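You operate a simulated robot arm through the tools that you are given. There is no shell and no other tool.

You are at the controls of a simulated robot arm. One attempt, no reset.

TASK
Pack the blue unit in the foam nest in the lidded carton and close it.
Fine: the blue pad goes on the unit; the white sachet stays out.
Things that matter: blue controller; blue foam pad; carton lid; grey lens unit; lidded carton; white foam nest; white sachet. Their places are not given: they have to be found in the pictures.

It is judged by the outcome, as a careful person would: the job done as asked, and still so three seconds after it is handed in. It fails if anything else is knocked over, pushed out of place, dropped, spilled or broken.

THE ROBOT
A 7-joint arm with a two-finger gripper, fixed in place. Base frame: the origin is at the foot of the arm, x ahead of it, y to its left, z up; the work surface is at about z = 850. Units: mm, degrees, N and s.
With the tool pointing down near the work surface it reaches from about 300 to 740 mm from the base axis. Its first joint turns from -166.0 to 166.0 degrees. Payload 2.94 kg.
The TCP is the grasp point between the finger pads, 30 mm short of the fingertips. In the tool frame z runs along the fingers and y along their closing line. The gripper opens to 138 mm. The gripper's body begins 109 mm behind the TCP.
Orientation is that of the tool frame in the base frame, as a unit quaternion [w, x, y, z]. With the fingers straight down and closing along the base's y, the tool's x points along the base's -x, its y along +y and its z along -z.

THE INTERFACE
- The arm moves only by the tool play_rows. Its argument "commands" is a list of rows, each an object (a shift or turn left out is 0, a gripper value left out holds the last) with "offset": the shift along the tool's x, y, z in mm, a list of three; "dr": the turn, a rotation vector about the tool's x, y, z in degrees, a list of three. In form: [{"offset": [tx, ty, tz], "dr": [rx, ry, rz]}, ...]. A call has 1 to 20 rows; each row shifts and turns the commanded pose from where the row before left it, along the tool's axes as they then stand. "gripper" is the opening, from 0 (shut) to 1 (fully open), set as the call begins (left out, the last holds). A row lasts 0.2 s, in which the tool goes at most 50 mm and 8.6 degrees; a call with a longer step from one row to the next is refused whole, and so is a gripper value outside its range. Where a pose cannot be reached the arm comes as near as it can. A force on the tool above 40 N (or 10 N above the force at the start of the call, whichever is more), or a blocked arm, ends the call early, and 0.2 s more pass. Each finger halts on what it meets, pressing with about 32 N; the grip force reading is that of the motor and also rises with nothing between the fingers. The clock runs only during rows and for 0.2 s after the last one: add rows that do not move to give the fingers time. The reply holds the time, the measured pose of the TCP, the force on the tool along the base axes, the opening and the grip force, in the units named above and with some noise, with the torque about the TCP (base axes, N m) and any sound that the robot's microphone picked up, and new pictures: "views" is both (left out), scene, wrist or none.
- Cameras (640 x 400 px; columns grow to the right, rows downward): "scene" is fixed at [210, 640.9, 1462.8]; the picture's right is [-0.94, -0.35, 0.00], its down [-0.11, 0.30, -0.95] and it looks along [0.34, -0.89, -0.32] (base axes); focal length 342 px, centre (320, 200). "wrist" rides on the gripper at [71, 19, -146] in the tool frame; the picture's right is [-0.26, 0.96, 0.00], its down [-0.85, -0.23, -0.48] and it looks along [-0.46, -0.12, 0.88] (tool axes); focal length 280 px, centre (320, 200).
- lift_body(by): slides the trunk up (or, below 0, down) by that many mm; the arm rides with it, the base frame stays. It gives what a move gives, with no picture.
- point_at(camera, pixels): for up to 12 pixels [column, row] of the newest picture of that camera ("zoom" is the newest enlarged one), the place [x, y, z] in the base frame of the surface seen there, good to about 3 mm, but the place of the scene camera against the robot may be out by one fixed shift of up to 18 mm in any direction. The clock stands still meanwhile.
- enlarge(camera, box): a new picture of the part [left, top, right, bottom] of that camera's present view, enlarged. The clock stands still meanwhile.
- close_job(): hands the job in; it is judged then, once.

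Leave the gripper open and the arm clear of the work at the hand-in unless told otherwise.

The tools are called after "Request:" as a command line: name --argument value ..., lists and objects as JSON in quotes. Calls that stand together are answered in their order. play_rows: Moves the arm, as the interface text tells. Its arguments: {"type":"object","properties":{"commands":{"type":"array","items":{"type":"object","properties":{"offset":{"type":"array","items":{"type":"number"}},"dr":{"type":"array","items":{"type":"number"}}}}},"gripper":{"type":"number"},"views":{"type":"string","enum":["both","scene","wrist","none"]}},"required":["commands"]} The other tools are called the same way: lift_body (by) slides the trunk up or down; point_at (camera, pixels) gives the place of the surface under pixels of a picture; enlarge (camera, box) takes an enlarged picture of a part of a camera's view; close_job () hands the job in.

At the start:

```text
time: 0.0
ee_pos: [288.9, -204.5, 1381.7]
tool_rot: [0.0, 0.001, 1.0, 0.0]
force: [0.5, 0.1, 0.3]
wrist_torque: [-0.02, 0.0, -0.03]
width: 138.1
finger_force: 0.0
trunk travel left (down, up): [-400.0, 54.0]
```

scene: 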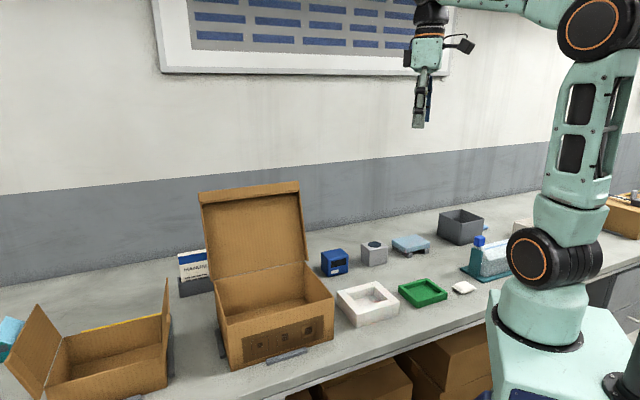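
wrist: 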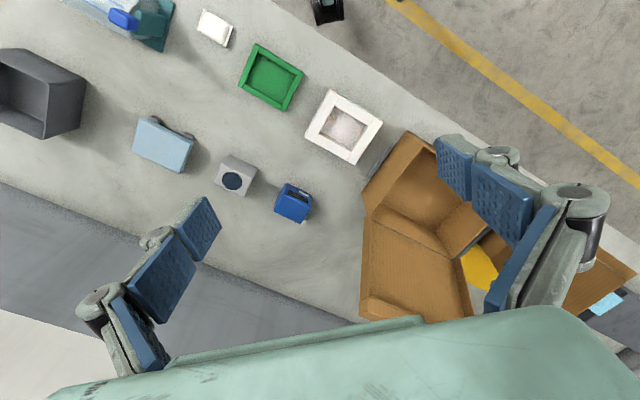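

I see a tall lidded carton with its lid standing open (scene ~265,280), a white foam nest (367,303), a green tray (422,292), the blue controller (334,262), the grey lens unit (374,253), the blue pad (410,245) and a white sachet (463,288). I'll enlarge the views first.

Request:
enlarge --camera "scene" --box '[180, 170, 360, 380]'

Request:
enlarge --camera "scene" --box '[310, 200, 550, 340]'

Request:
enlarge --camera "wrist" --box '[100, 0, 480, 340]'

```text
1.90 times, centred on (270, 275) of scene
```

zoom: 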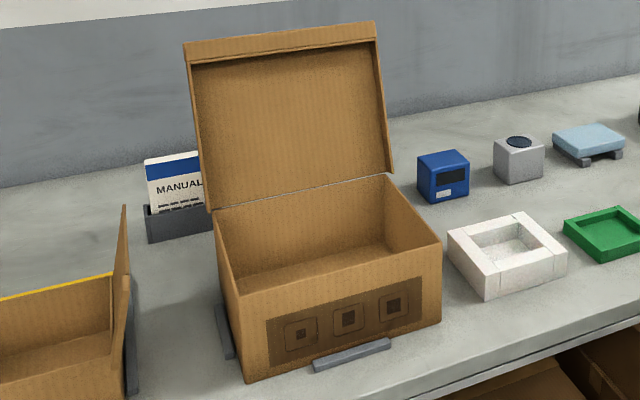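

```text
2.67 times, centred on (430, 270) of scene
```

zoom: 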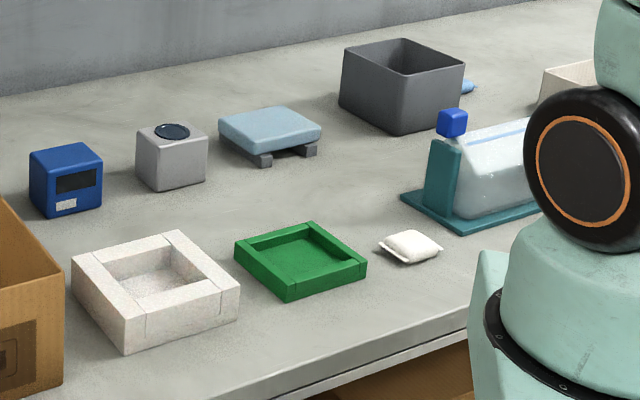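

```text
1.18 times, centred on (290, 170) of wrist
```

zoom: 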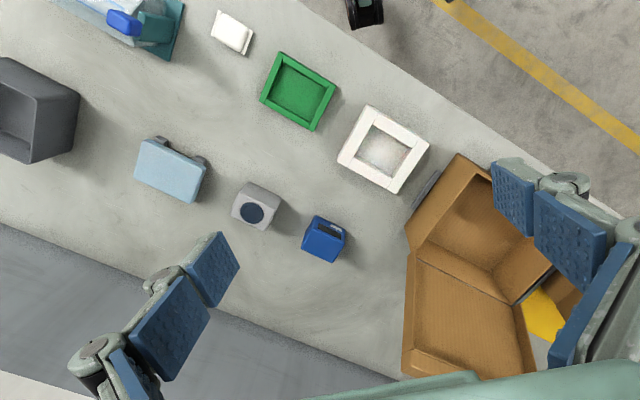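

Next I measure places with point_at: objects in the scene view and the wrist view, so I can compare the two frames.

Request:
point_at --camera "wrist" --pixels '[[330, 91], [382, 123], [347, 164], [305, 131], [342, 130], [293, 204], [235, 180], [163, 143], [214, 28], [272, 77], [300, 160], [262, 155]]'

Request:
point_at --camera "scene" --pixels '[[337, 290], [382, 283], [399, 303], [351, 325], [334, 253], [374, 245], [410, 240], [463, 287], [422, 290], [367, 295], [350, 275], [390, 270]]'

Request:
point_at --camera "scene" --pixels '[[228, 324], [333, 296], [305, 260], [218, 280], [201, 193], [299, 183], [260, 310], [320, 285], [265, 290], [235, 360], [288, 357], [221, 343]]'

```text
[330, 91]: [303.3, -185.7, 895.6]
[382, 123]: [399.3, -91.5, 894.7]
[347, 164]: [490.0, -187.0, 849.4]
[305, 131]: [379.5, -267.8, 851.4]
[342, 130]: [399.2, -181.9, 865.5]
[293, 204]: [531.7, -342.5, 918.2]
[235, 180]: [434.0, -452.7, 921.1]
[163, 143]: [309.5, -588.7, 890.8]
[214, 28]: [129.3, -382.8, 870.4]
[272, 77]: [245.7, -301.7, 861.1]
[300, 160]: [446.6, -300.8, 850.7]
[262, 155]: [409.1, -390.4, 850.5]
```

```text
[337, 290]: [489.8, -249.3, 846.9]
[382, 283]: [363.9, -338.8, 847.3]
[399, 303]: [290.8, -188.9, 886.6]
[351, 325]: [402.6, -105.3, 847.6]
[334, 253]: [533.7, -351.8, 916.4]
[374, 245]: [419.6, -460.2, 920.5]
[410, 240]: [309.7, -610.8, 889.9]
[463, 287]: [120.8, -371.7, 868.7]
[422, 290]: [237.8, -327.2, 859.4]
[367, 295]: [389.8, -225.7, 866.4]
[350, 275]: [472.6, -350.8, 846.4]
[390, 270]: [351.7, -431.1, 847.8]
```

```text
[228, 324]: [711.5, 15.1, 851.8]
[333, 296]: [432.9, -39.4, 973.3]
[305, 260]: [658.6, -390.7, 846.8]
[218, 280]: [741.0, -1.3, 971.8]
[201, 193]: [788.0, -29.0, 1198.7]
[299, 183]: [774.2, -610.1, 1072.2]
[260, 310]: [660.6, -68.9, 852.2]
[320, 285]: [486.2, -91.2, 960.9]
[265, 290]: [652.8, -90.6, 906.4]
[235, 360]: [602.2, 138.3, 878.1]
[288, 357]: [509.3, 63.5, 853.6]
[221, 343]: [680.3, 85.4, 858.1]
```

I take a tighter zoom on the carton to measure its edges.

Request:
enlarge --camera "scene" --box '[195, 175, 345, 375]'

```text
2.00 times, centred on (270, 275) of scene
```

zoom: 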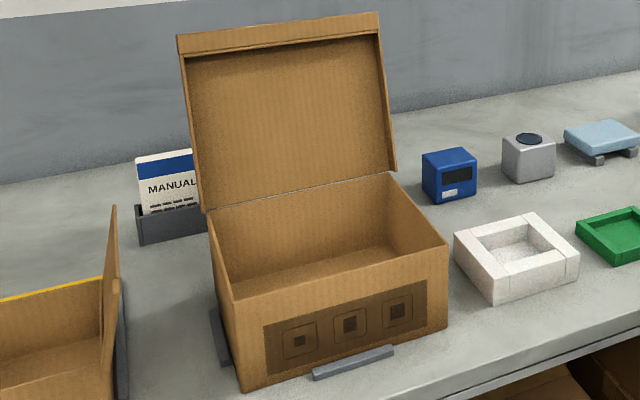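

Request:
point_at --camera "zoom" --pixels '[[236, 302], [445, 242], [391, 178], [209, 213], [240, 387], [444, 322], [212, 220], [290, 198], [180, 40], [378, 17], [378, 30], [300, 110]]'

Request:
point_at --camera "zoom" --pixels '[[300, 275], [395, 248], [250, 287], [350, 262], [300, 320], [380, 295], [255, 375], [430, 318], [420, 235], [400, 190], [215, 240], [225, 275]]'

Request:
point_at --camera "zoom" --pixels '[[455, 237], [535, 215], [578, 252], [497, 301], [500, 240], [545, 228], [515, 250], [497, 278], [577, 258], [447, 151], [423, 156], [465, 149]]'

```text
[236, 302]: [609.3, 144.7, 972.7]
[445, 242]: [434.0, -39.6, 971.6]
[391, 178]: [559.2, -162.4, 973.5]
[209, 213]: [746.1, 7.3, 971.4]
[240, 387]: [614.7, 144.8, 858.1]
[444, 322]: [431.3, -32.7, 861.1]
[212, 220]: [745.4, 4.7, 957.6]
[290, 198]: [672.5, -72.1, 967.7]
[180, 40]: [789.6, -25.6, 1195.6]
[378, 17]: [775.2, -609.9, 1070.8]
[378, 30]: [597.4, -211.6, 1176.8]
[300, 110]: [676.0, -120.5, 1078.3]
```

```text
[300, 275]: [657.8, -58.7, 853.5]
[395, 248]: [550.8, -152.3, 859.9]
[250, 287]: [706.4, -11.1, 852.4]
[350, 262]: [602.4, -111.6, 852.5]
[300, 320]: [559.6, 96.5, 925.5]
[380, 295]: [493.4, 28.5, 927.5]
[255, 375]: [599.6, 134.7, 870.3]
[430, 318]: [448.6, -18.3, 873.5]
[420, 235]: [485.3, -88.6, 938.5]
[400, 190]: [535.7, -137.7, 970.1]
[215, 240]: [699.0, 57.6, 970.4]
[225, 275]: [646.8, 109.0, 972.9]
```

```text
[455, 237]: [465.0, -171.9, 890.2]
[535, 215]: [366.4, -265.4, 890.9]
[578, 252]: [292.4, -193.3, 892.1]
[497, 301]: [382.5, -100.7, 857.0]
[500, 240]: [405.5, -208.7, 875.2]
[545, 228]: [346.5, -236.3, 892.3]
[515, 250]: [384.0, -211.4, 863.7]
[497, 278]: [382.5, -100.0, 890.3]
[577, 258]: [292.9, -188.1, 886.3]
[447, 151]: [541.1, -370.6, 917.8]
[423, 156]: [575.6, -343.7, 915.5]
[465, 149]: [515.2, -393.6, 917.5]
```

All objects sit at about 45° to the base axes. The carton is about 254 x 185 x 122 mm, and the nest about 132 x 106 x 42 mm. To find the shift between the scene camera and the robot, I query matching features in the wrist view.

Request:
point_at --camera "wrist" --pixels '[[329, 92], [379, 126], [355, 161], [307, 136], [293, 186], [311, 198], [303, 221], [276, 210], [235, 160], [256, 170], [410, 135], [364, 205]]'

Request:
enlarge --camera "wrist" --box '[260, 80, 420, 180]'

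```text
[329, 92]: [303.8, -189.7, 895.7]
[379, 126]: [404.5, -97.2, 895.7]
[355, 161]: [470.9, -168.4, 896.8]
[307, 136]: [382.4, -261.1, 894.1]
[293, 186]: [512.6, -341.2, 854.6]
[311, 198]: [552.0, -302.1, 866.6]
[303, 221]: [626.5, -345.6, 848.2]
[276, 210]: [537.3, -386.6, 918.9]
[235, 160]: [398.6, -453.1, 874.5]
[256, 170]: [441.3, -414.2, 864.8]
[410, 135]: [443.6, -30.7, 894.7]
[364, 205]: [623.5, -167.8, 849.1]
```

```text
4.00 times, centred on (340, 130) of wrist
```

zoom: 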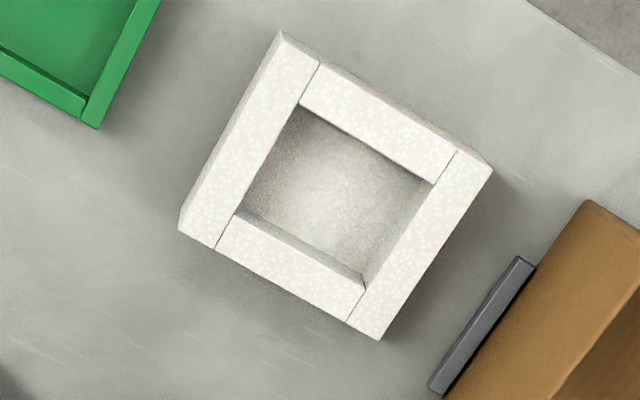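

From the wrist camera the nest centre is about (390, -179), its top is at z≈895, and it is turned about 45°. I'll move above it and turn the tool so it closes across the short side.

Request:
play_rows --commands '[{"offset": [-17, 4.25, 33]}, {"offset": [-17, 4.25, 33]}, {"offset": [-17, 4.25, 33]}, {"offset": [-17, 4.25, 33]}, {"offset": [-17, 4.25, 33]}, {"offset": [-17, 4.25, 33]}, {"dr": [0, 0, -7.5]}, {"dr": [0, 0, -7.5]}, {"dr": [0, 0, -7.5]}, {"dr": [0, 0, -7.5]}, {"dr": [0, 0, -7.5]}, {"dr": [0, 0, -7.5]}, {}]' --gripper 1

```text
time: 2.8
ee_pos: [390.5, -177.5, 1185.2]
tool_rot: [0.0, -0.383, 0.924, 0.0]
force: [0.7, 1.2, -0.4]
wrist_torque: [0.01, 0.0, 0.0]
width: 138.0
finger_force: 0.1
trunk travel left (down, up): [-400.0, 54.0]
```

scene: 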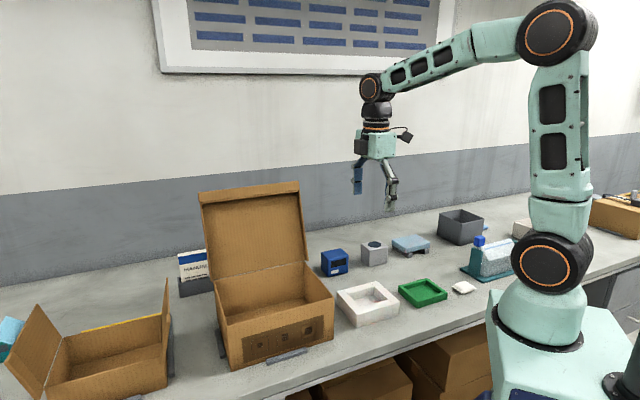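
wrist: 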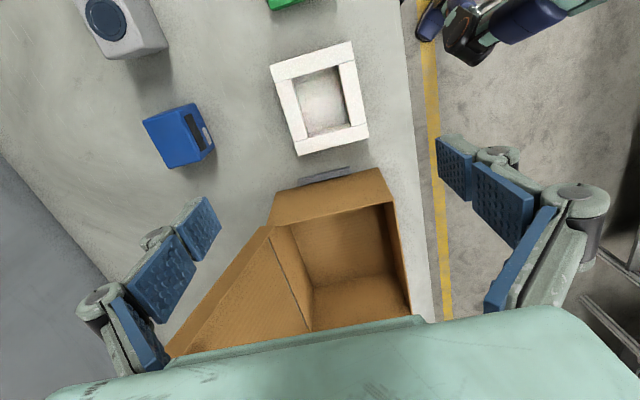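

Now I measure the nest, carton and controller from this closer wrist view.

Request:
enlarge --camera "wrist" --box '[240, 30, 400, 180]'

Request:
point_at --camera "wrist" --pixels '[[273, 64], [350, 43], [367, 137], [299, 153], [297, 78], [338, 68], [350, 124], [308, 136], [323, 100], [310, 62], [287, 110], [360, 90]]'

Request:
point_at --camera "wrist" --pixels '[[275, 191], [379, 170], [397, 200], [273, 224], [385, 204], [412, 318], [272, 225], [304, 328], [345, 250], [350, 300], [295, 185], [350, 173]]'

Request:
point_at --camera "wrist" --pixels '[[146, 124], [180, 110], [203, 158], [169, 164], [172, 138], [192, 106], [213, 146], [160, 120], [185, 155], [205, 130], [105, 10], [110, 25]]'

```text
2.67 times, centred on (320, 105) of wrist
```

zoom: 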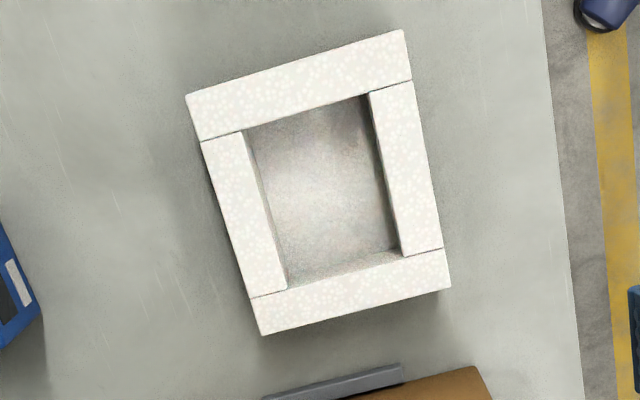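

```text
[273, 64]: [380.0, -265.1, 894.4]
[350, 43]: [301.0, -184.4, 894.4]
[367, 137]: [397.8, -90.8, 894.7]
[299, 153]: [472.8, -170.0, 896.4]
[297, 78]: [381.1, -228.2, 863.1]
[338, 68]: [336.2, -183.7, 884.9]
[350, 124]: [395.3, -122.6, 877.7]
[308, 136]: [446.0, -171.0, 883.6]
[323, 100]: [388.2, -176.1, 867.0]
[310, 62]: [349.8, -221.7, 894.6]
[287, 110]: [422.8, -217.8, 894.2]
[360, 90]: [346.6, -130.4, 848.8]
```

```text
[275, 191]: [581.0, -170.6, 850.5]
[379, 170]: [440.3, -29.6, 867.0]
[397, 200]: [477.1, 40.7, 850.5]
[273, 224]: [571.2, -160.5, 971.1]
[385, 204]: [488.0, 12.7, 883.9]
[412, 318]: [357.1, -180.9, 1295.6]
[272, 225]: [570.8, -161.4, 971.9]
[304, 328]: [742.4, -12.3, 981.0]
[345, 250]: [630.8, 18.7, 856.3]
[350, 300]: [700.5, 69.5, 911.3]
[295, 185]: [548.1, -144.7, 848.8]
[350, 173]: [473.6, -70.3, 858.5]
```

```text
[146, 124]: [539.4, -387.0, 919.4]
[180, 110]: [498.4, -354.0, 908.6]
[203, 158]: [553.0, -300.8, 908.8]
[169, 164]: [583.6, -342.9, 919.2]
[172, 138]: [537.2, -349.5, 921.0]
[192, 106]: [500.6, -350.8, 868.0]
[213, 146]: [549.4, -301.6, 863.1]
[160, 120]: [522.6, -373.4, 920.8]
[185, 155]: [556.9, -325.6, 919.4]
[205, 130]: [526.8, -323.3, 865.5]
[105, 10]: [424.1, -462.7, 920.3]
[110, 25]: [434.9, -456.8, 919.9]
```

The nest corners give a centre of (388, -177.6), 134 x 111 mm, top z≈895. With the gripper open to 138 mm I descend straight over it, stopping above first to check clearance.

Request:
play_rows --commands '[{"offset": [1.8, 1.7, 35]}, {"offset": [0, 0, 40]}, {"offset": [0, 0, 40]}, {"offset": [0, 0, 40]}, {"offset": [0, 0, 40]}, {"offset": [0, 0, 40]}, {}]' --gripper 1

```text
time: 4.4
ee_pos: [391.1, -178.6, 951.6]
tool_rot: [0.0, -0.382, 0.924, -0.001]
force: [-0.2, -0.2, 0.4]
wrist_torque: [-0.02, 0.02, -0.02]
width: 137.9
finger_force: 0.1
trunk travel left (down, up): [-400.0, 54.0]
```

scene: 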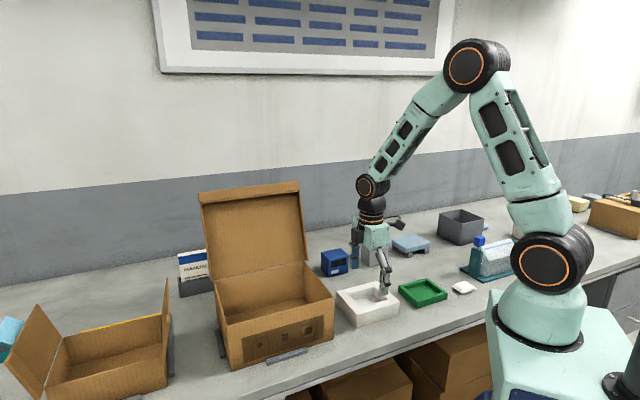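
wrist: 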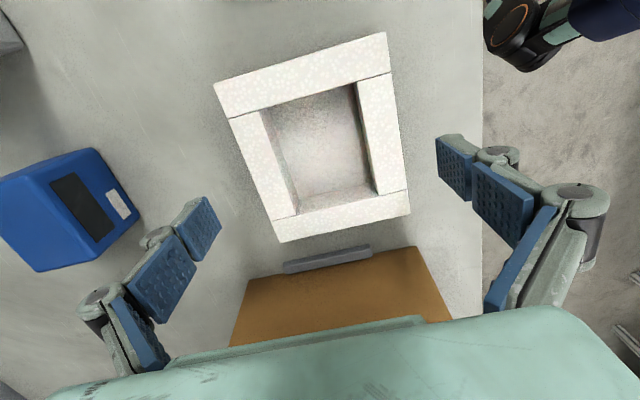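

I check the nest corners again from here before the final descent.

Request:
point_at --camera "wrist" --pixels '[[217, 84], [385, 35], [408, 210], [283, 239], [300, 60], [397, 130], [345, 226], [250, 160], [262, 114], [355, 86], [374, 195], [298, 212]]'

Request:
enlarge --camera "wrist" --box '[180, 10, 460, 260]'

```text
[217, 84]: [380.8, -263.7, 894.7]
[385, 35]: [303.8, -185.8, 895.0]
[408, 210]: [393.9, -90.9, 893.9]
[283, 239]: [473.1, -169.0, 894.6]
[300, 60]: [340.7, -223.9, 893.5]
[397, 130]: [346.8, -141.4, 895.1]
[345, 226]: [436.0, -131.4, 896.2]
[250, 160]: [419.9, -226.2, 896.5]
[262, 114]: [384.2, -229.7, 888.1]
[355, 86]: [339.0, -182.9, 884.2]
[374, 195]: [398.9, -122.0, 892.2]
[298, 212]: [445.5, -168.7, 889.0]
```

```text
1.60 times, centred on (320, 135) of wrist
```

zoom: 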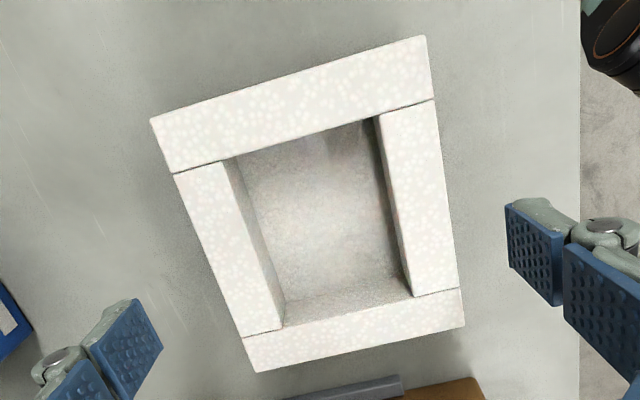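

Nest centre confirmed at (387.9, -177.4). I descend to TCP z≈885 with a small centring shift, then close on the nest.

Request:
play_rows --commands '[{"offset": [1.4, 3.0, 20]}, {"offset": [0, 0, 20]}, {"offset": [0, 0, 16]}, {"offset": [0, 0, 10]}, {}]' --gripper 1

Request:
play_rows --commands '[{}, {}, {}, {}]' --gripper 0

```text
time: 5.6
ee_pos: [386.3, -178.7, 885.1]
tool_rot: [0.0, -0.382, 0.924, 0.0]
force: [0.2, -0.1, -0.6]
wrist_torque: [-0.02, -0.01, 0.02]
width: 138.0
finger_force: 0.1
trunk travel left (down, up): [-400.0, 54.0]
```

scene: 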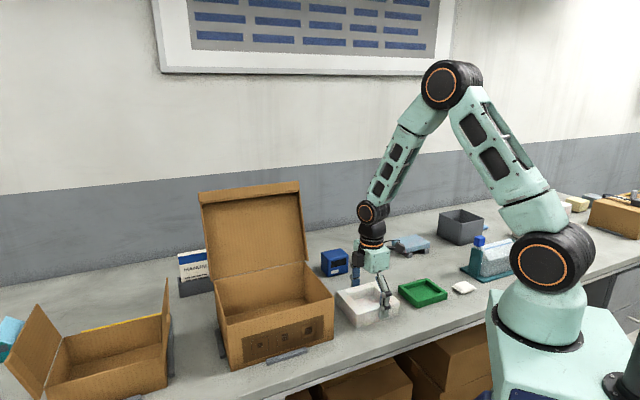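
wrist: 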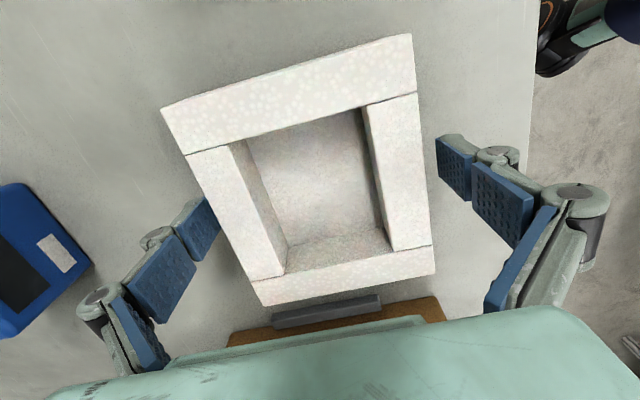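

```text
time: 6.6
ee_pos: [387.0, -178.5, 884.5]
tool_rot: [0.0, -0.383, 0.924, -0.001]
force: [1.3, -1.1, 7.0]
wrist_torque: [0.05, -0.01, 0.0]
width: 116.9
finger_force: 32.5
trunk travel left (down, up): [-400.0, 54.0]
```

scene: 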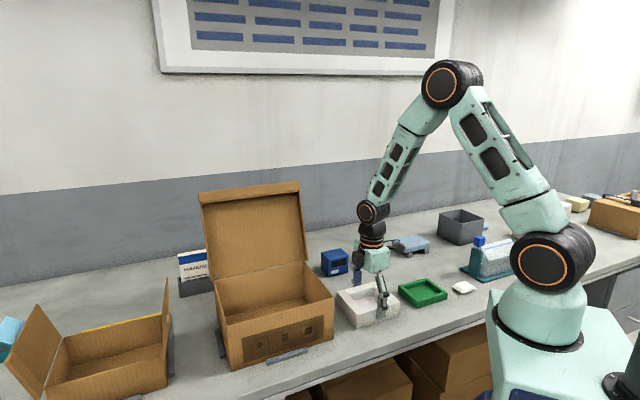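
wrist: 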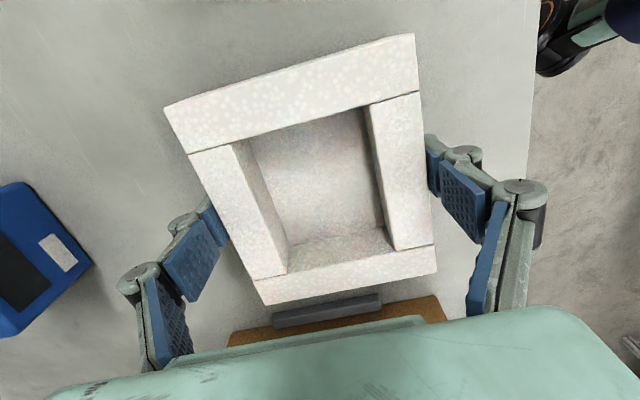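

The nest is gripped (width 117 mm, 32 N). Before moving into the carton I need to know how far the finger knuckles stick out, so I measure points on the fingers.

Request:
point_at --camera "wrist" --pixels '[[476, 152], [546, 185], [545, 195], [540, 240], [522, 300], [525, 187], [462, 150], [430, 140], [122, 290], [120, 285], [143, 265], [170, 220]]'

Request:
enlarge --camera "wrist" --box '[400, 110, 600, 330]'

Request:
enlarge --camera "scene" --box '[320, 190, 440, 340]'

```text
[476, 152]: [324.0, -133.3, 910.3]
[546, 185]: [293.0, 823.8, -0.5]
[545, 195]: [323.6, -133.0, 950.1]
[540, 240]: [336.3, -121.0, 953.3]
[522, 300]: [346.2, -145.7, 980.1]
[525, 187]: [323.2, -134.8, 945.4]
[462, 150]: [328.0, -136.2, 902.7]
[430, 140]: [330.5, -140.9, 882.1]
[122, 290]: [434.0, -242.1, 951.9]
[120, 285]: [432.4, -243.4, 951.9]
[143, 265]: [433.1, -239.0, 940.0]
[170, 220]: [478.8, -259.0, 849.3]
```

```text
1.82 times, centred on (500, 220) of wrist
```

zoom: 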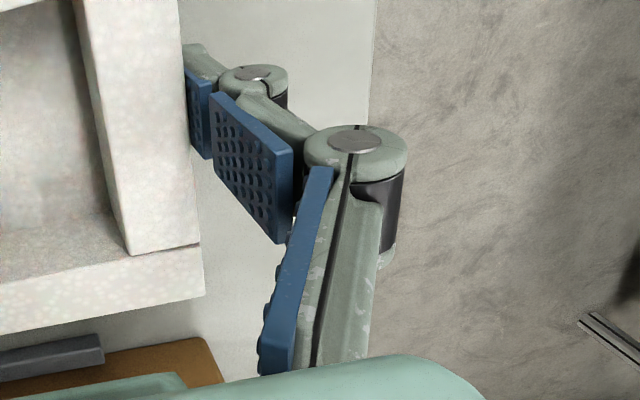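

```text
2.67 times, centred on (380, 265) of scene
```

zoom: 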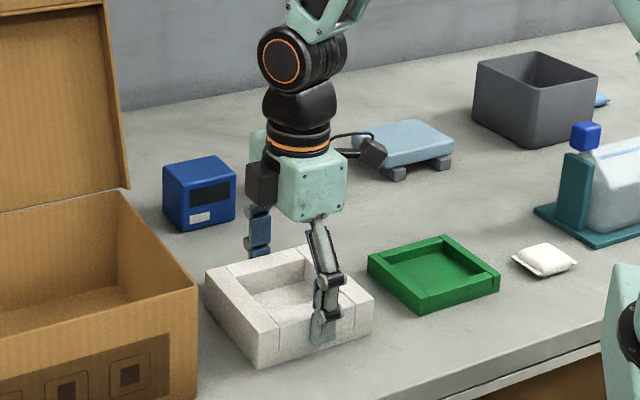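

At this width the knuckles reach about ±78 mm, and the carton interior is about ±88 mm deep, so the nest fits if centred. I lift it, carry it across to over the carton while staying forward of the lid flange, and then look.

Request:
play_rows --commands '[{"offset": [0, 0, -10]}, {"offset": [0, 0, -30]}, {"offset": [0, 0, -40]}, {"offset": [0, 0, -40]}, {"offset": [0, 0, -40]}, {"offset": [0, 0, -20]}, {}]' --gripper 0

Request:
play_rows --commands '[{"offset": [-15, 0, 0]}, {"offset": [-30, 0, 0]}, {"offset": [-30, 0, 0]}, {"offset": [-30, 0, 0]}, {"offset": [-30, 0, 0]}, {"offset": [-30, 0, 0]}, {"offset": [-30, 0, 0]}, {"offset": [-30, 0, 0]}, {"offset": [-30, 0, 0]}, {"offset": [-15, 0, 0]}, {}]' --gripper 0

```text
time: 8.2
ee_pos: [385.7, -180.5, 1064.2]
tool_rot: [0.0, -0.383, 0.924, 0.001]
force: [0.7, 0.6, 0.4]
wrist_torque: [-0.01, 0.0, -0.01]
width: 116.8
finger_force: 31.9
trunk travel left (down, up): [-400.0, 54.0]
```

scene: 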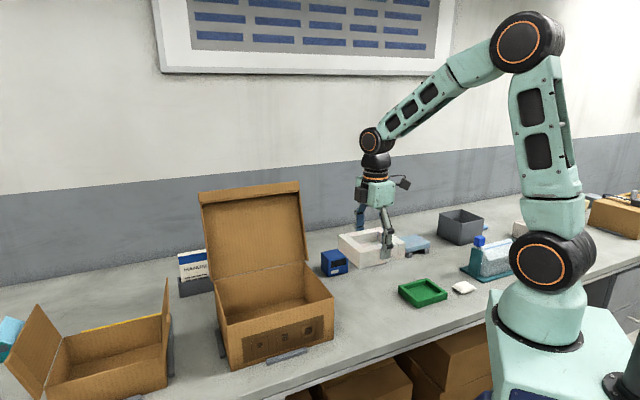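
wrist: 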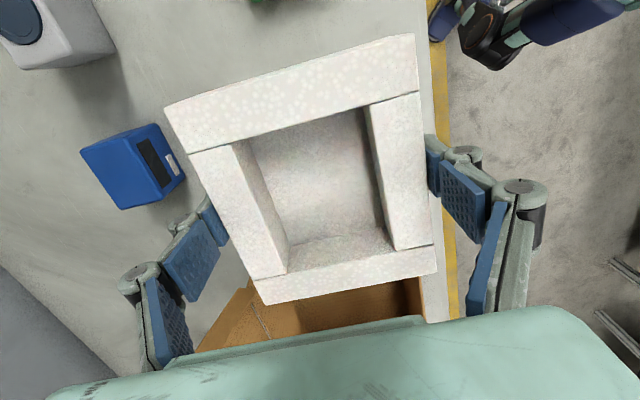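

```text
time: 10.6
ee_pos: [576.4, 13.3, 1064.0]
tool_rot: [0.0, -0.383, 0.924, 0.0]
force: [0.1, 0.2, -1.6]
wrist_torque: [0.01, 0.04, 0.01]
width: 116.7
finger_force: 31.7
trunk travel left (down, up): [-400.0, 54.0]
```

scene: 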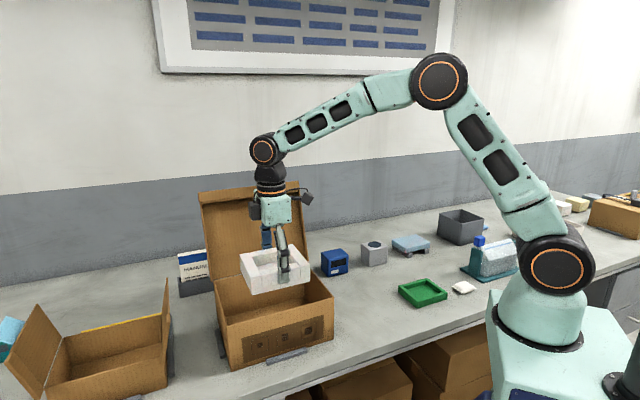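
wrist: 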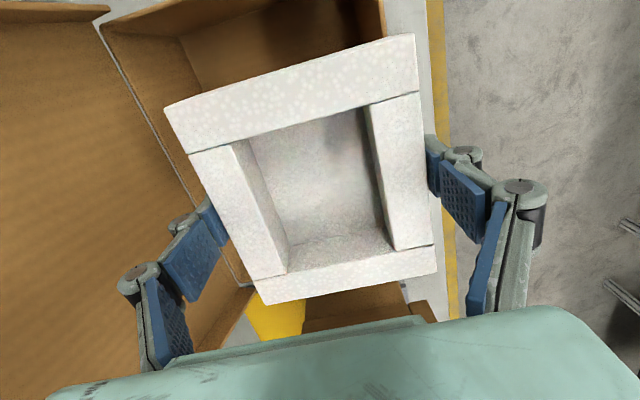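

The nest is above the carton. I measure the back rim (line from 100,25 to 240,285), the right rim at the top, and the front rim (around 385,15) in the wrist view.

Request:
enlarge --camera "wrist" --box '[80, 0, 440, 180]'

Request:
point_at --camera "wrist" --pixels '[[103, 26], [120, 60], [150, 115], [160, 130], [384, 10], [386, 25], [240, 4], [300, 2], [180, 12], [388, 295], [330, 305], [430, 318]]'

Request:
enlarge --camera "scene" --box '[190, 180, 350, 380]'

```text
1.78 times, centred on (260, 90) of wrist
```

zoom: 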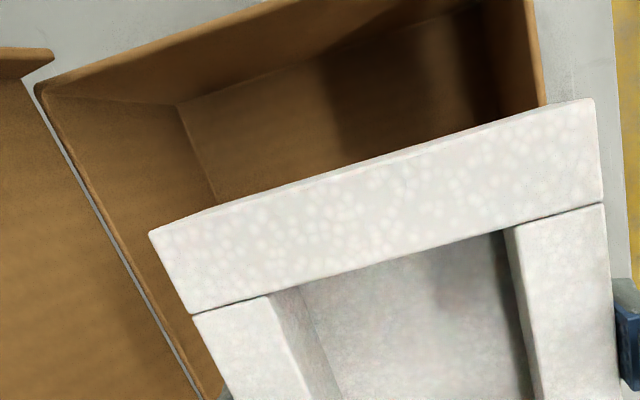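

```text
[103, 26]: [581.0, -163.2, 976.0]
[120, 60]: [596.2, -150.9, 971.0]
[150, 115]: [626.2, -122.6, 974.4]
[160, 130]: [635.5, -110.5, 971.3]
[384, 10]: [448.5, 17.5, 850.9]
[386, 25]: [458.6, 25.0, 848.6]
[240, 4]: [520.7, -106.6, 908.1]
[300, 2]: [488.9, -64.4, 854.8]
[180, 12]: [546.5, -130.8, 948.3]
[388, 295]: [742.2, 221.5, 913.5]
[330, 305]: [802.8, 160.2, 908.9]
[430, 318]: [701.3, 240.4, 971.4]
```

```text
2.00 times, centred on (270, 280) of scene
```

zoom: 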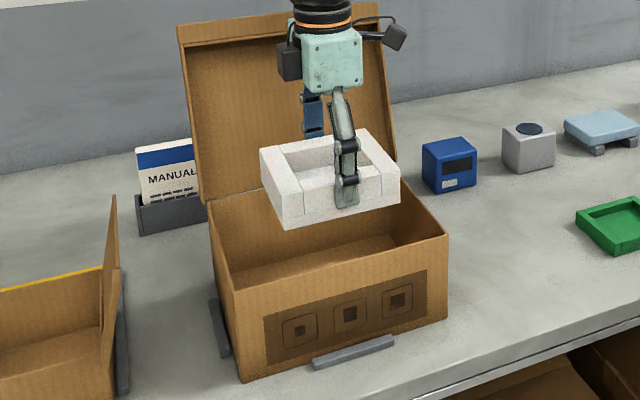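

I refine the front rim by sampling pixels across it at rows 3–35.

Request:
point_at --camera "wrist" --pixels '[[383, 15], [382, 15], [381, 15], [380, 15], [379, 15], [378, 15], [376, 15], [374, 15], [383, 25], [382, 30], [384, 34], [380, 5]]'

Request:
point_at --camera "zoom" --pixels '[[237, 296], [260, 289], [300, 278], [340, 267], [400, 249], [444, 237], [232, 290], [225, 270], [219, 250], [437, 228], [425, 215], [415, 202]]'

```text
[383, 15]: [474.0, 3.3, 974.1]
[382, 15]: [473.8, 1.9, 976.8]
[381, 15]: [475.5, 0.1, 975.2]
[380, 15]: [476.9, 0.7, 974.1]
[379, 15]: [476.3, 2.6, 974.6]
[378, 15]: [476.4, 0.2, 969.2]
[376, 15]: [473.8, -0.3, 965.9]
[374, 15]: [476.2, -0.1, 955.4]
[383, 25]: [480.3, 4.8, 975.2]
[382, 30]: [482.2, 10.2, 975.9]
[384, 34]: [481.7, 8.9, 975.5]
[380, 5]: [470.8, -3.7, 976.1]
```

```text
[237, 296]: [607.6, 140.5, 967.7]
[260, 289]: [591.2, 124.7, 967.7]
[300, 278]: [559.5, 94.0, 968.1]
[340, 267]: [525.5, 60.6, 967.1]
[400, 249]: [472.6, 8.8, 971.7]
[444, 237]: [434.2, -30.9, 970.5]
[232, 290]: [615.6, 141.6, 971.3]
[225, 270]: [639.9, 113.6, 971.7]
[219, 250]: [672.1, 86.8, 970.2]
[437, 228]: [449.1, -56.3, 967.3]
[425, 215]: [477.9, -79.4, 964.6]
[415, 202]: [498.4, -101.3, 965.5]
```

Rims in the robot frame: front inner n≈-337, back inner n≈-523, so the centre is n≈-430, which is a -32 mm shift along tool y. Along the width the nest is already centred. I shift and descend partway.

Request:
play_rows --commands '[{"offset": [0, -16, 0]}, {"offset": [0, -16, 0]}, {}, {"offset": [0, 0, 30]}, {"offset": [0, 0, 30]}, {"offset": [0, 0, 30]}, {"offset": [0, 0, 30]}, {"offset": [0, 0, 20]}, {}]' --gripper 0

```text
time: 12.6
ee_pos: [600.4, -11.2, 922.5]
tool_rot: [0.0, -0.382, 0.924, -0.001]
force: [0.4, -0.3, -0.8]
wrist_torque: [-0.01, 0.01, -0.04]
width: 116.7
finger_force: 31.8
trunk travel left (down, up): [-400.0, 54.0]
```

scene: 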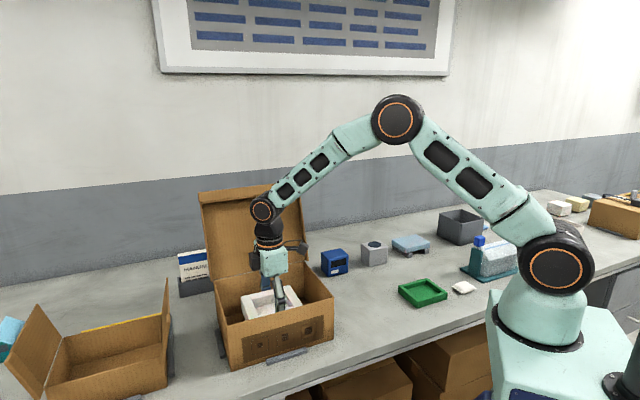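
wrist: 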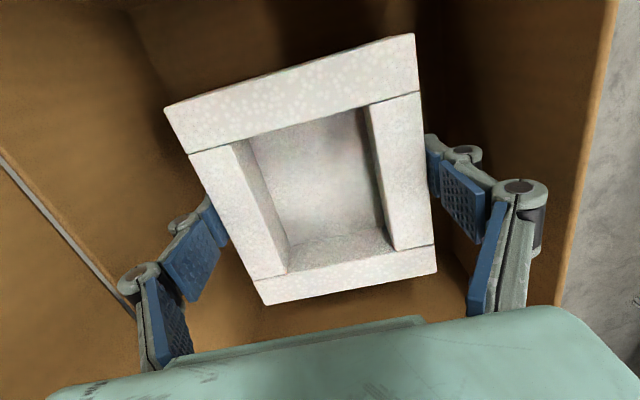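

The nest is inside with clearance on both sides. I lower the last ~32 mm gently until it touches.

Request:
play_rows --commands '[{"offset": [0, 0, 12]}, {"offset": [0, 0, 10]}, {"offset": [0, 0, 5]}, {"offset": [0, 0, 2.5]}, {"offset": [0, 0, 2]}, {}]' --gripper 0 --views "wrist"

```text
time: 14.0
ee_pos: [598.1, -10.7, 892.3]
tool_rot: [0.0, -0.383, 0.924, 0.0]
force: [-0.5, -0.6, -0.5]
wrist_torque: [-0.04, 0.04, -0.01]
width: 116.7
finger_force: 31.5
trunk travel left (down, up): [-400.0, 54.0]
```

wrist: 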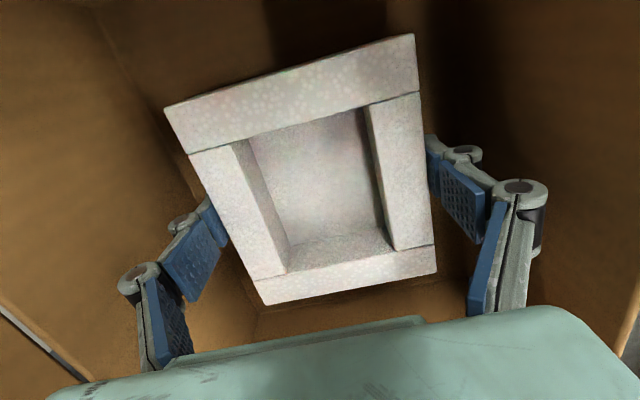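

No contact force yet. I go down in 1 mm steps.

Request:
play_rows --commands '[{"offset": [0, 0, 1]}, {"offset": [0, 0, 1]}, {"offset": [0, 0, 1]}, {}]' --gripper 0 --views "none"

```text
time: 15.0
ee_pos: [599.6, -10.3, 889.5]
tool_rot: [0.002, -0.382, 0.924, 0.0]
force: [1.4, 0.4, 6.5]
wrist_torque: [0.03, 0.13, 0.05]
width: 116.8
finger_force: 31.5
trunk travel left (down, up): [-400.0, 54.0]
```

Contact (6.5 N up) means the nest is on the carton floor. I open only to 124 mm so the knuckles stay clear of the walls, then look.

Request:
play_rows --commands '[{}, {}, {}]' --gripper 0.9

```text
time: 15.8
ee_pos: [598.9, -10.1, 887.4]
tool_rot: [0.001, -0.383, 0.924, 0.0]
force: [0.7, -0.3, 0.1]
wrist_torque: [0.01, -0.03, -0.01]
width: 124.2
finger_force: 0.1
trunk travel left (down, up): [-400.0, 54.0]
```

scene: 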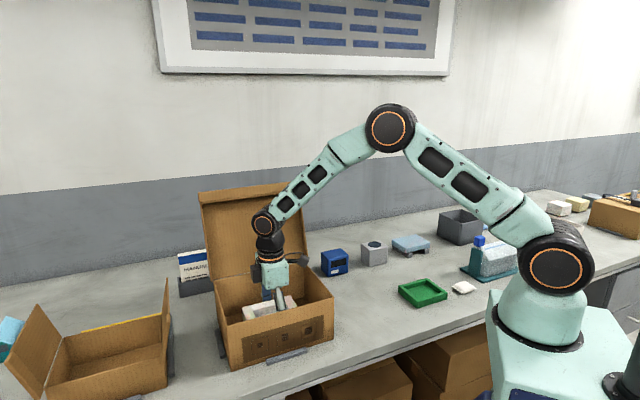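
wrist: 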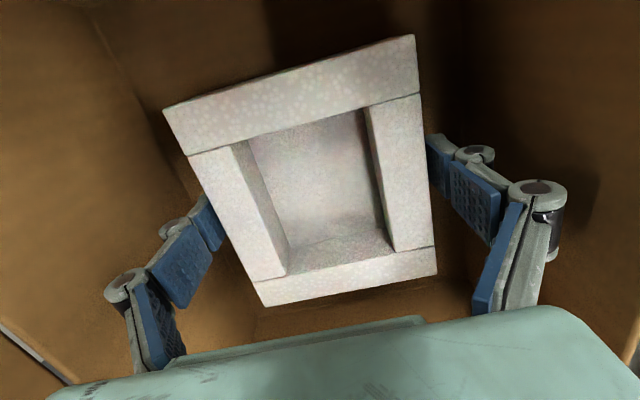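

The nest is released and flat. I raise straight up and re-look.

Request:
play_rows --commands '[{"offset": [0, 0, -15]}, {"offset": [0, 0, -25]}, {"offset": [0, 0, -40]}, {"offset": [0, 0, -40]}, {"offset": [0, 0, -45]}, {"offset": [0, 0, -45]}, {}]' --gripper 0.9

```text
time: 17.4
ee_pos: [598.9, -11.5, 1098.5]
tool_rot: [0.0, -0.383, 0.924, 0.001]
force: [0.1, 0.3, 0.0]
wrist_torque: [-0.01, -0.01, 0.01]
width: 124.2
finger_force: 0.0
trunk travel left (down, up): [-400.0, 54.0]
```

scene: 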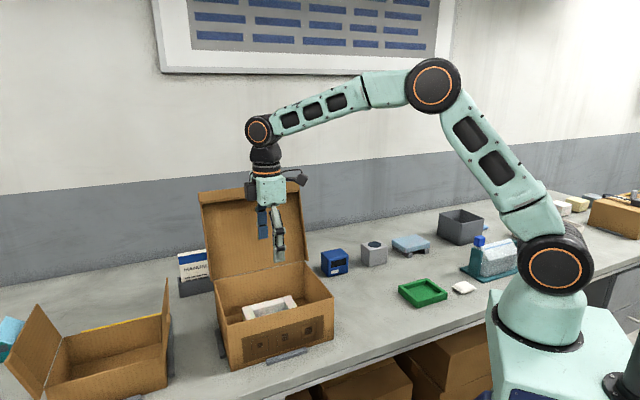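
wrist: 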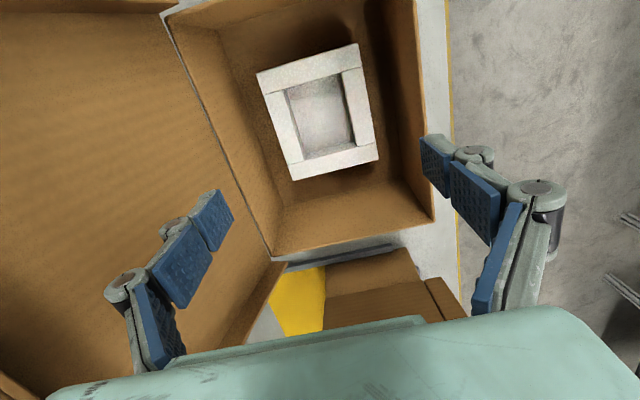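

Clear view of the nest flat in the carton, and of the carton walls. I measure the nest's new place and the carton rims for later.

Request:
point_at --camera "wrist" --pixels '[[259, 75], [356, 46], [377, 155], [297, 177], [286, 90], [341, 72], [354, 142], [302, 158], [320, 115], [335, 195], [275, 50], [400, 120]]'

Request:
point_at --camera "wrist" --pixels '[[168, 14], [220, 130], [270, 254], [275, 258], [350, 238], [430, 219], [432, 180], [424, 100], [417, 20], [300, 2], [200, 5], [415, 222]]'

```text
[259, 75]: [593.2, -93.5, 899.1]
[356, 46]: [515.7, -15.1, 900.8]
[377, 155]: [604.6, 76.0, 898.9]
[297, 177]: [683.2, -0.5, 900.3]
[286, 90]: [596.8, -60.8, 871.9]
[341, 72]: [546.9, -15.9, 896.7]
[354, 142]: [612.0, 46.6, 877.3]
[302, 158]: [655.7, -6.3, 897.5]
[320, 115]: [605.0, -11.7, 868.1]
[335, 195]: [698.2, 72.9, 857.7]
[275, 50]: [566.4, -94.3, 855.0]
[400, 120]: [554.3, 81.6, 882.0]
```

```text
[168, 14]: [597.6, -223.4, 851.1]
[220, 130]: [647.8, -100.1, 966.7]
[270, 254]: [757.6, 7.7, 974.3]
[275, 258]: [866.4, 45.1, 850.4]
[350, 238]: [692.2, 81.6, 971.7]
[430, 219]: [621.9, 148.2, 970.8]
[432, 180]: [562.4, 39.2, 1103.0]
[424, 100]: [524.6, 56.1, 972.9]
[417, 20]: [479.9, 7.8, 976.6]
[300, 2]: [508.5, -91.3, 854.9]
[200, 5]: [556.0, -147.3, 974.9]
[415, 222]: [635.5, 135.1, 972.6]
```

The nest is centred at about (599.5, -9), top z≈900, cavity floor ≈868. Next is the controller: I move sideways away from the lid first, then over the controller at about (542, -346).

Request:
play_rows --commands '[{"offset": [30, 0, 0]}, {"offset": [41, 0, 0]}, {"offset": [41, 0, 0]}, {"offset": [41, 0, 0]}, {"offset": [41, 0, 0]}, {"offset": [41, 0, 0]}, {"offset": [41, 0, 0]}, {"offset": [0, -36, 0]}, {"offset": [0, -40, 0]}, {"offset": [0, -40, 0]}, {"offset": [0, -40, 0]}, {"offset": [0, -40, 0]}, {}, {}]' --gripper 0.9

```text
time: 20.4
ee_pos: [540.6, -342.5, 1097.9]
tool_rot: [-0.001, -0.383, 0.924, 0.001]
force: [0.0, 0.9, -0.9]
wrist_torque: [-0.01, -0.01, 0.01]
width: 124.2
finger_force: 0.1
trunk travel left (down, up): [-400.0, 54.0]
```

scene: 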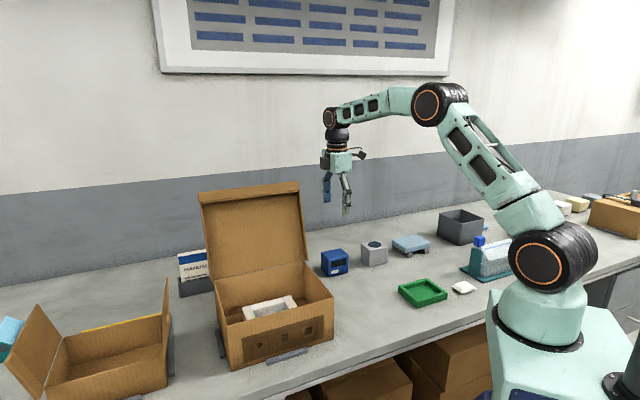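
wrist: 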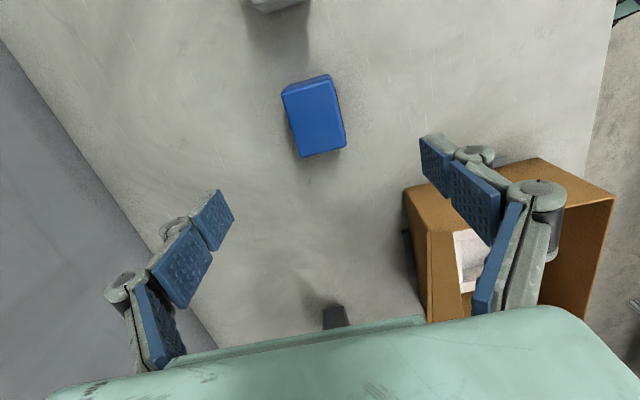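

I measure the controller's top face from here.

Request:
enlarge --camera "wrist" --box '[260, 50, 370, 180]'

Request:
point_at --camera "wrist" --pixels '[[286, 95], [331, 81], [342, 137], [304, 150], [315, 115], [283, 92], [344, 140], [302, 154], [329, 76], [308, 88], [338, 110], [293, 122]]'

```text
3.08 times, centred on (315, 115) of wrist
```

zoom: 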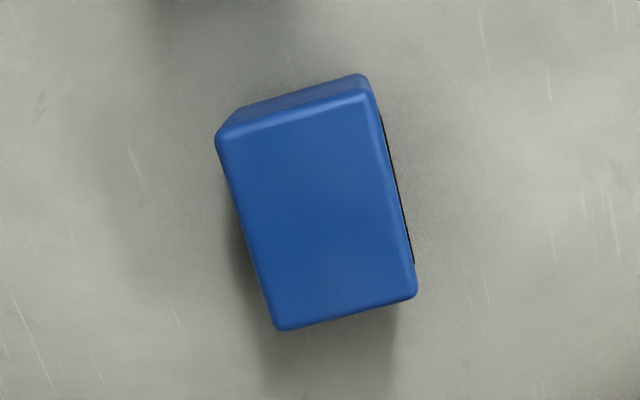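

```text
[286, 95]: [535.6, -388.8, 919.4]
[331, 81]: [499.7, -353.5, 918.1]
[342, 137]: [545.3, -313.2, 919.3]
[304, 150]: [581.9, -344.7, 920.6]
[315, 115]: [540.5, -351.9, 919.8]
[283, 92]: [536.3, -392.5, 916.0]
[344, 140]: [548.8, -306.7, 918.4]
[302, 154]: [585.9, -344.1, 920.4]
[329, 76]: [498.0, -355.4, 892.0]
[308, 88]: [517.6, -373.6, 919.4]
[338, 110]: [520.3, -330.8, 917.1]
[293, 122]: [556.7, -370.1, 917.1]
```

The controller's top centre is about (541.5, -350), about 54 x 69 mm and 70 tall. Only its upper 32 mm should be gripped, so the fingertips stay above the nest rim when it is placed. I align and descend.

Request:
play_rows --commands '[{"offset": [4.7, -5.9, 0]}, {"offset": [0, 0, 35]}, {"offset": [0, 0, 35]}, {"offset": [0, 0, 35]}, {"offset": [0, 0, 30]}, {"offset": [0, 0, 25]}, {"offset": [0, 0, 20]}, {}]' --gripper 0.9

```text
time: 22.2
ee_pos: [542.5, -352.5, 917.7]
tool_rot: [0.0, -0.383, 0.924, -0.001]
force: [-0.3, -0.1, 0.0]
wrist_torque: [0.01, 0.02, 0.01]
width: 124.2
finger_force: 0.1
trunk travel left (down, up): [-400.0, 54.0]
```

scene: 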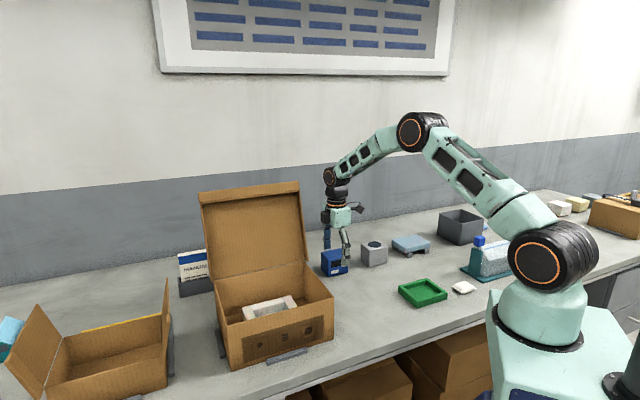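
wrist: 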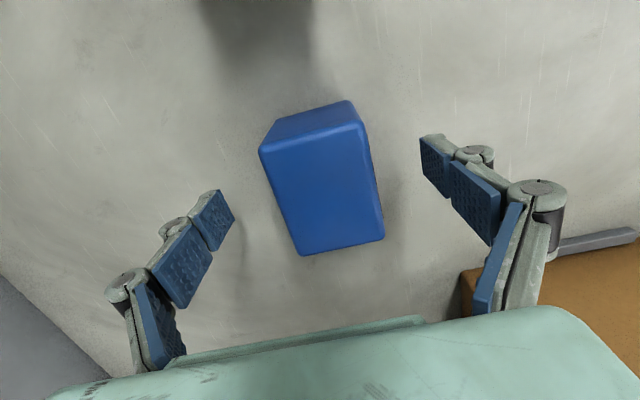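

The fingers straddle the controller. I close.

Request:
play_rows --commands '[{}, {}, {}, {}, {}]' --gripper 0

```text
time: 23.4
ee_pos: [542.0, -351.7, 918.6]
tool_rot: [0.0, -0.383, 0.924, 0.0]
force: [-0.2, 0.7, 0.0]
wrist_torque: [0.1, 0.06, 0.0]
width: 59.3
finger_force: 32.3
trunk travel left (down, up): [-400.0, 54.0]
```

scene: 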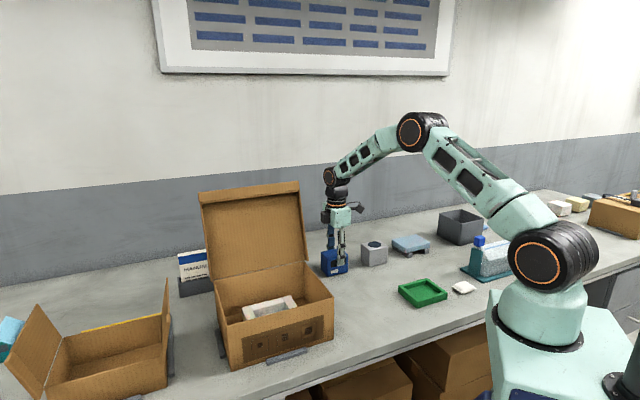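
wrist: 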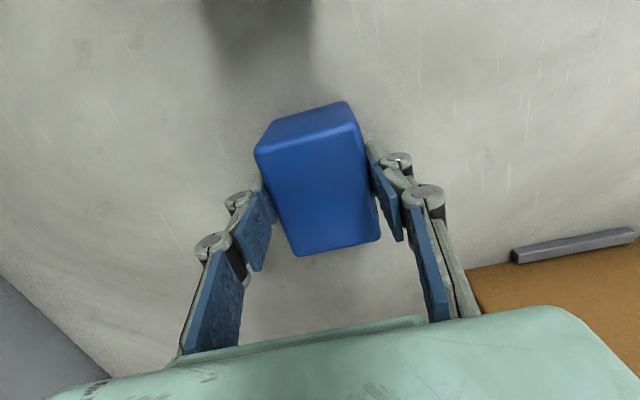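

The controller is held (width 59, 32 N). I lift, go back forward along tool y, then across over the nest.

Request:
play_rows --commands '[{"offset": [0, 0, -15]}, {"offset": [0, 0, -35]}, {"offset": [0, 0, -40]}, {"offset": [0, 0, -40]}, {"offset": [0, 0, -40]}, {"offset": [0, 0, -15]}, {"offset": [0, 25, 0]}, {"offset": [0, 35, 0]}, {"offset": [0, 35, 0]}, {"offset": [0, 35, 0]}, {"offset": [0, 35, 0]}, {"offset": [0, 35.9, 0]}, {}]' --gripper 0 --views "scene"

Request:
play_rows --commands '[{"offset": [-22, 0, 0]}, {"offset": [-35, 0, 0]}, {"offset": [-35, 0, 0]}, {"offset": [-35, 0, 0]}, {"offset": [-35, 0, 0]}, {"offset": [-35, 0, 0]}, {"offset": [-35, 0, 0]}, {"offset": [-35, 0, 0]}, {"offset": [-15, 0, 0]}, {}, {}]' --gripper 0

```text
time: 26.2
ee_pos: [401.8, -210.7, 1103.8]
tool_rot: [0.0, -0.383, 0.924, 0.0]
force: [-1.0, -0.8, -4.9]
wrist_torque: [-0.01, 0.03, -0.01]
width: 59.2
finger_force: 31.9
trunk travel left (down, up): [-400.0, 54.0]
```

scene: 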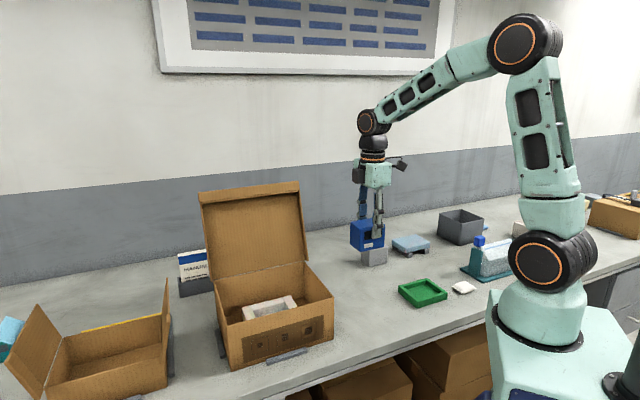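

```text
time: 28.6
ee_pos: [599.2, -9.4, 1101.5]
tool_rot: [0.0, -0.382, 0.924, -0.001]
force: [0.3, 0.0, -4.0]
wrist_torque: [-0.02, 0.03, 0.0]
width: 59.1
finger_force: 31.9
trunk travel left (down, up): [-400.0, 54.0]
```

scene: 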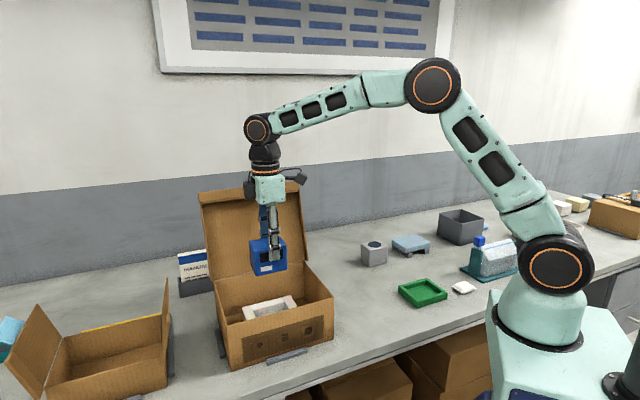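
wrist: 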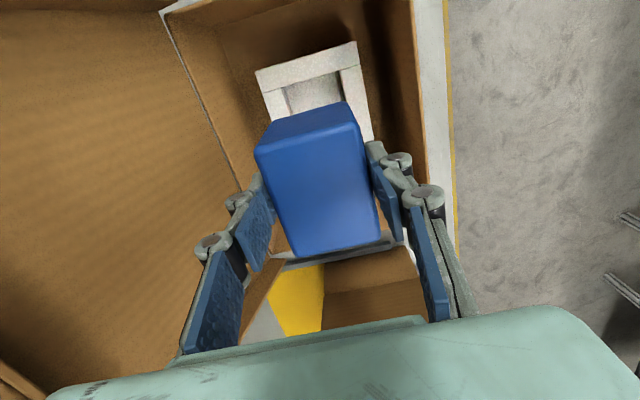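

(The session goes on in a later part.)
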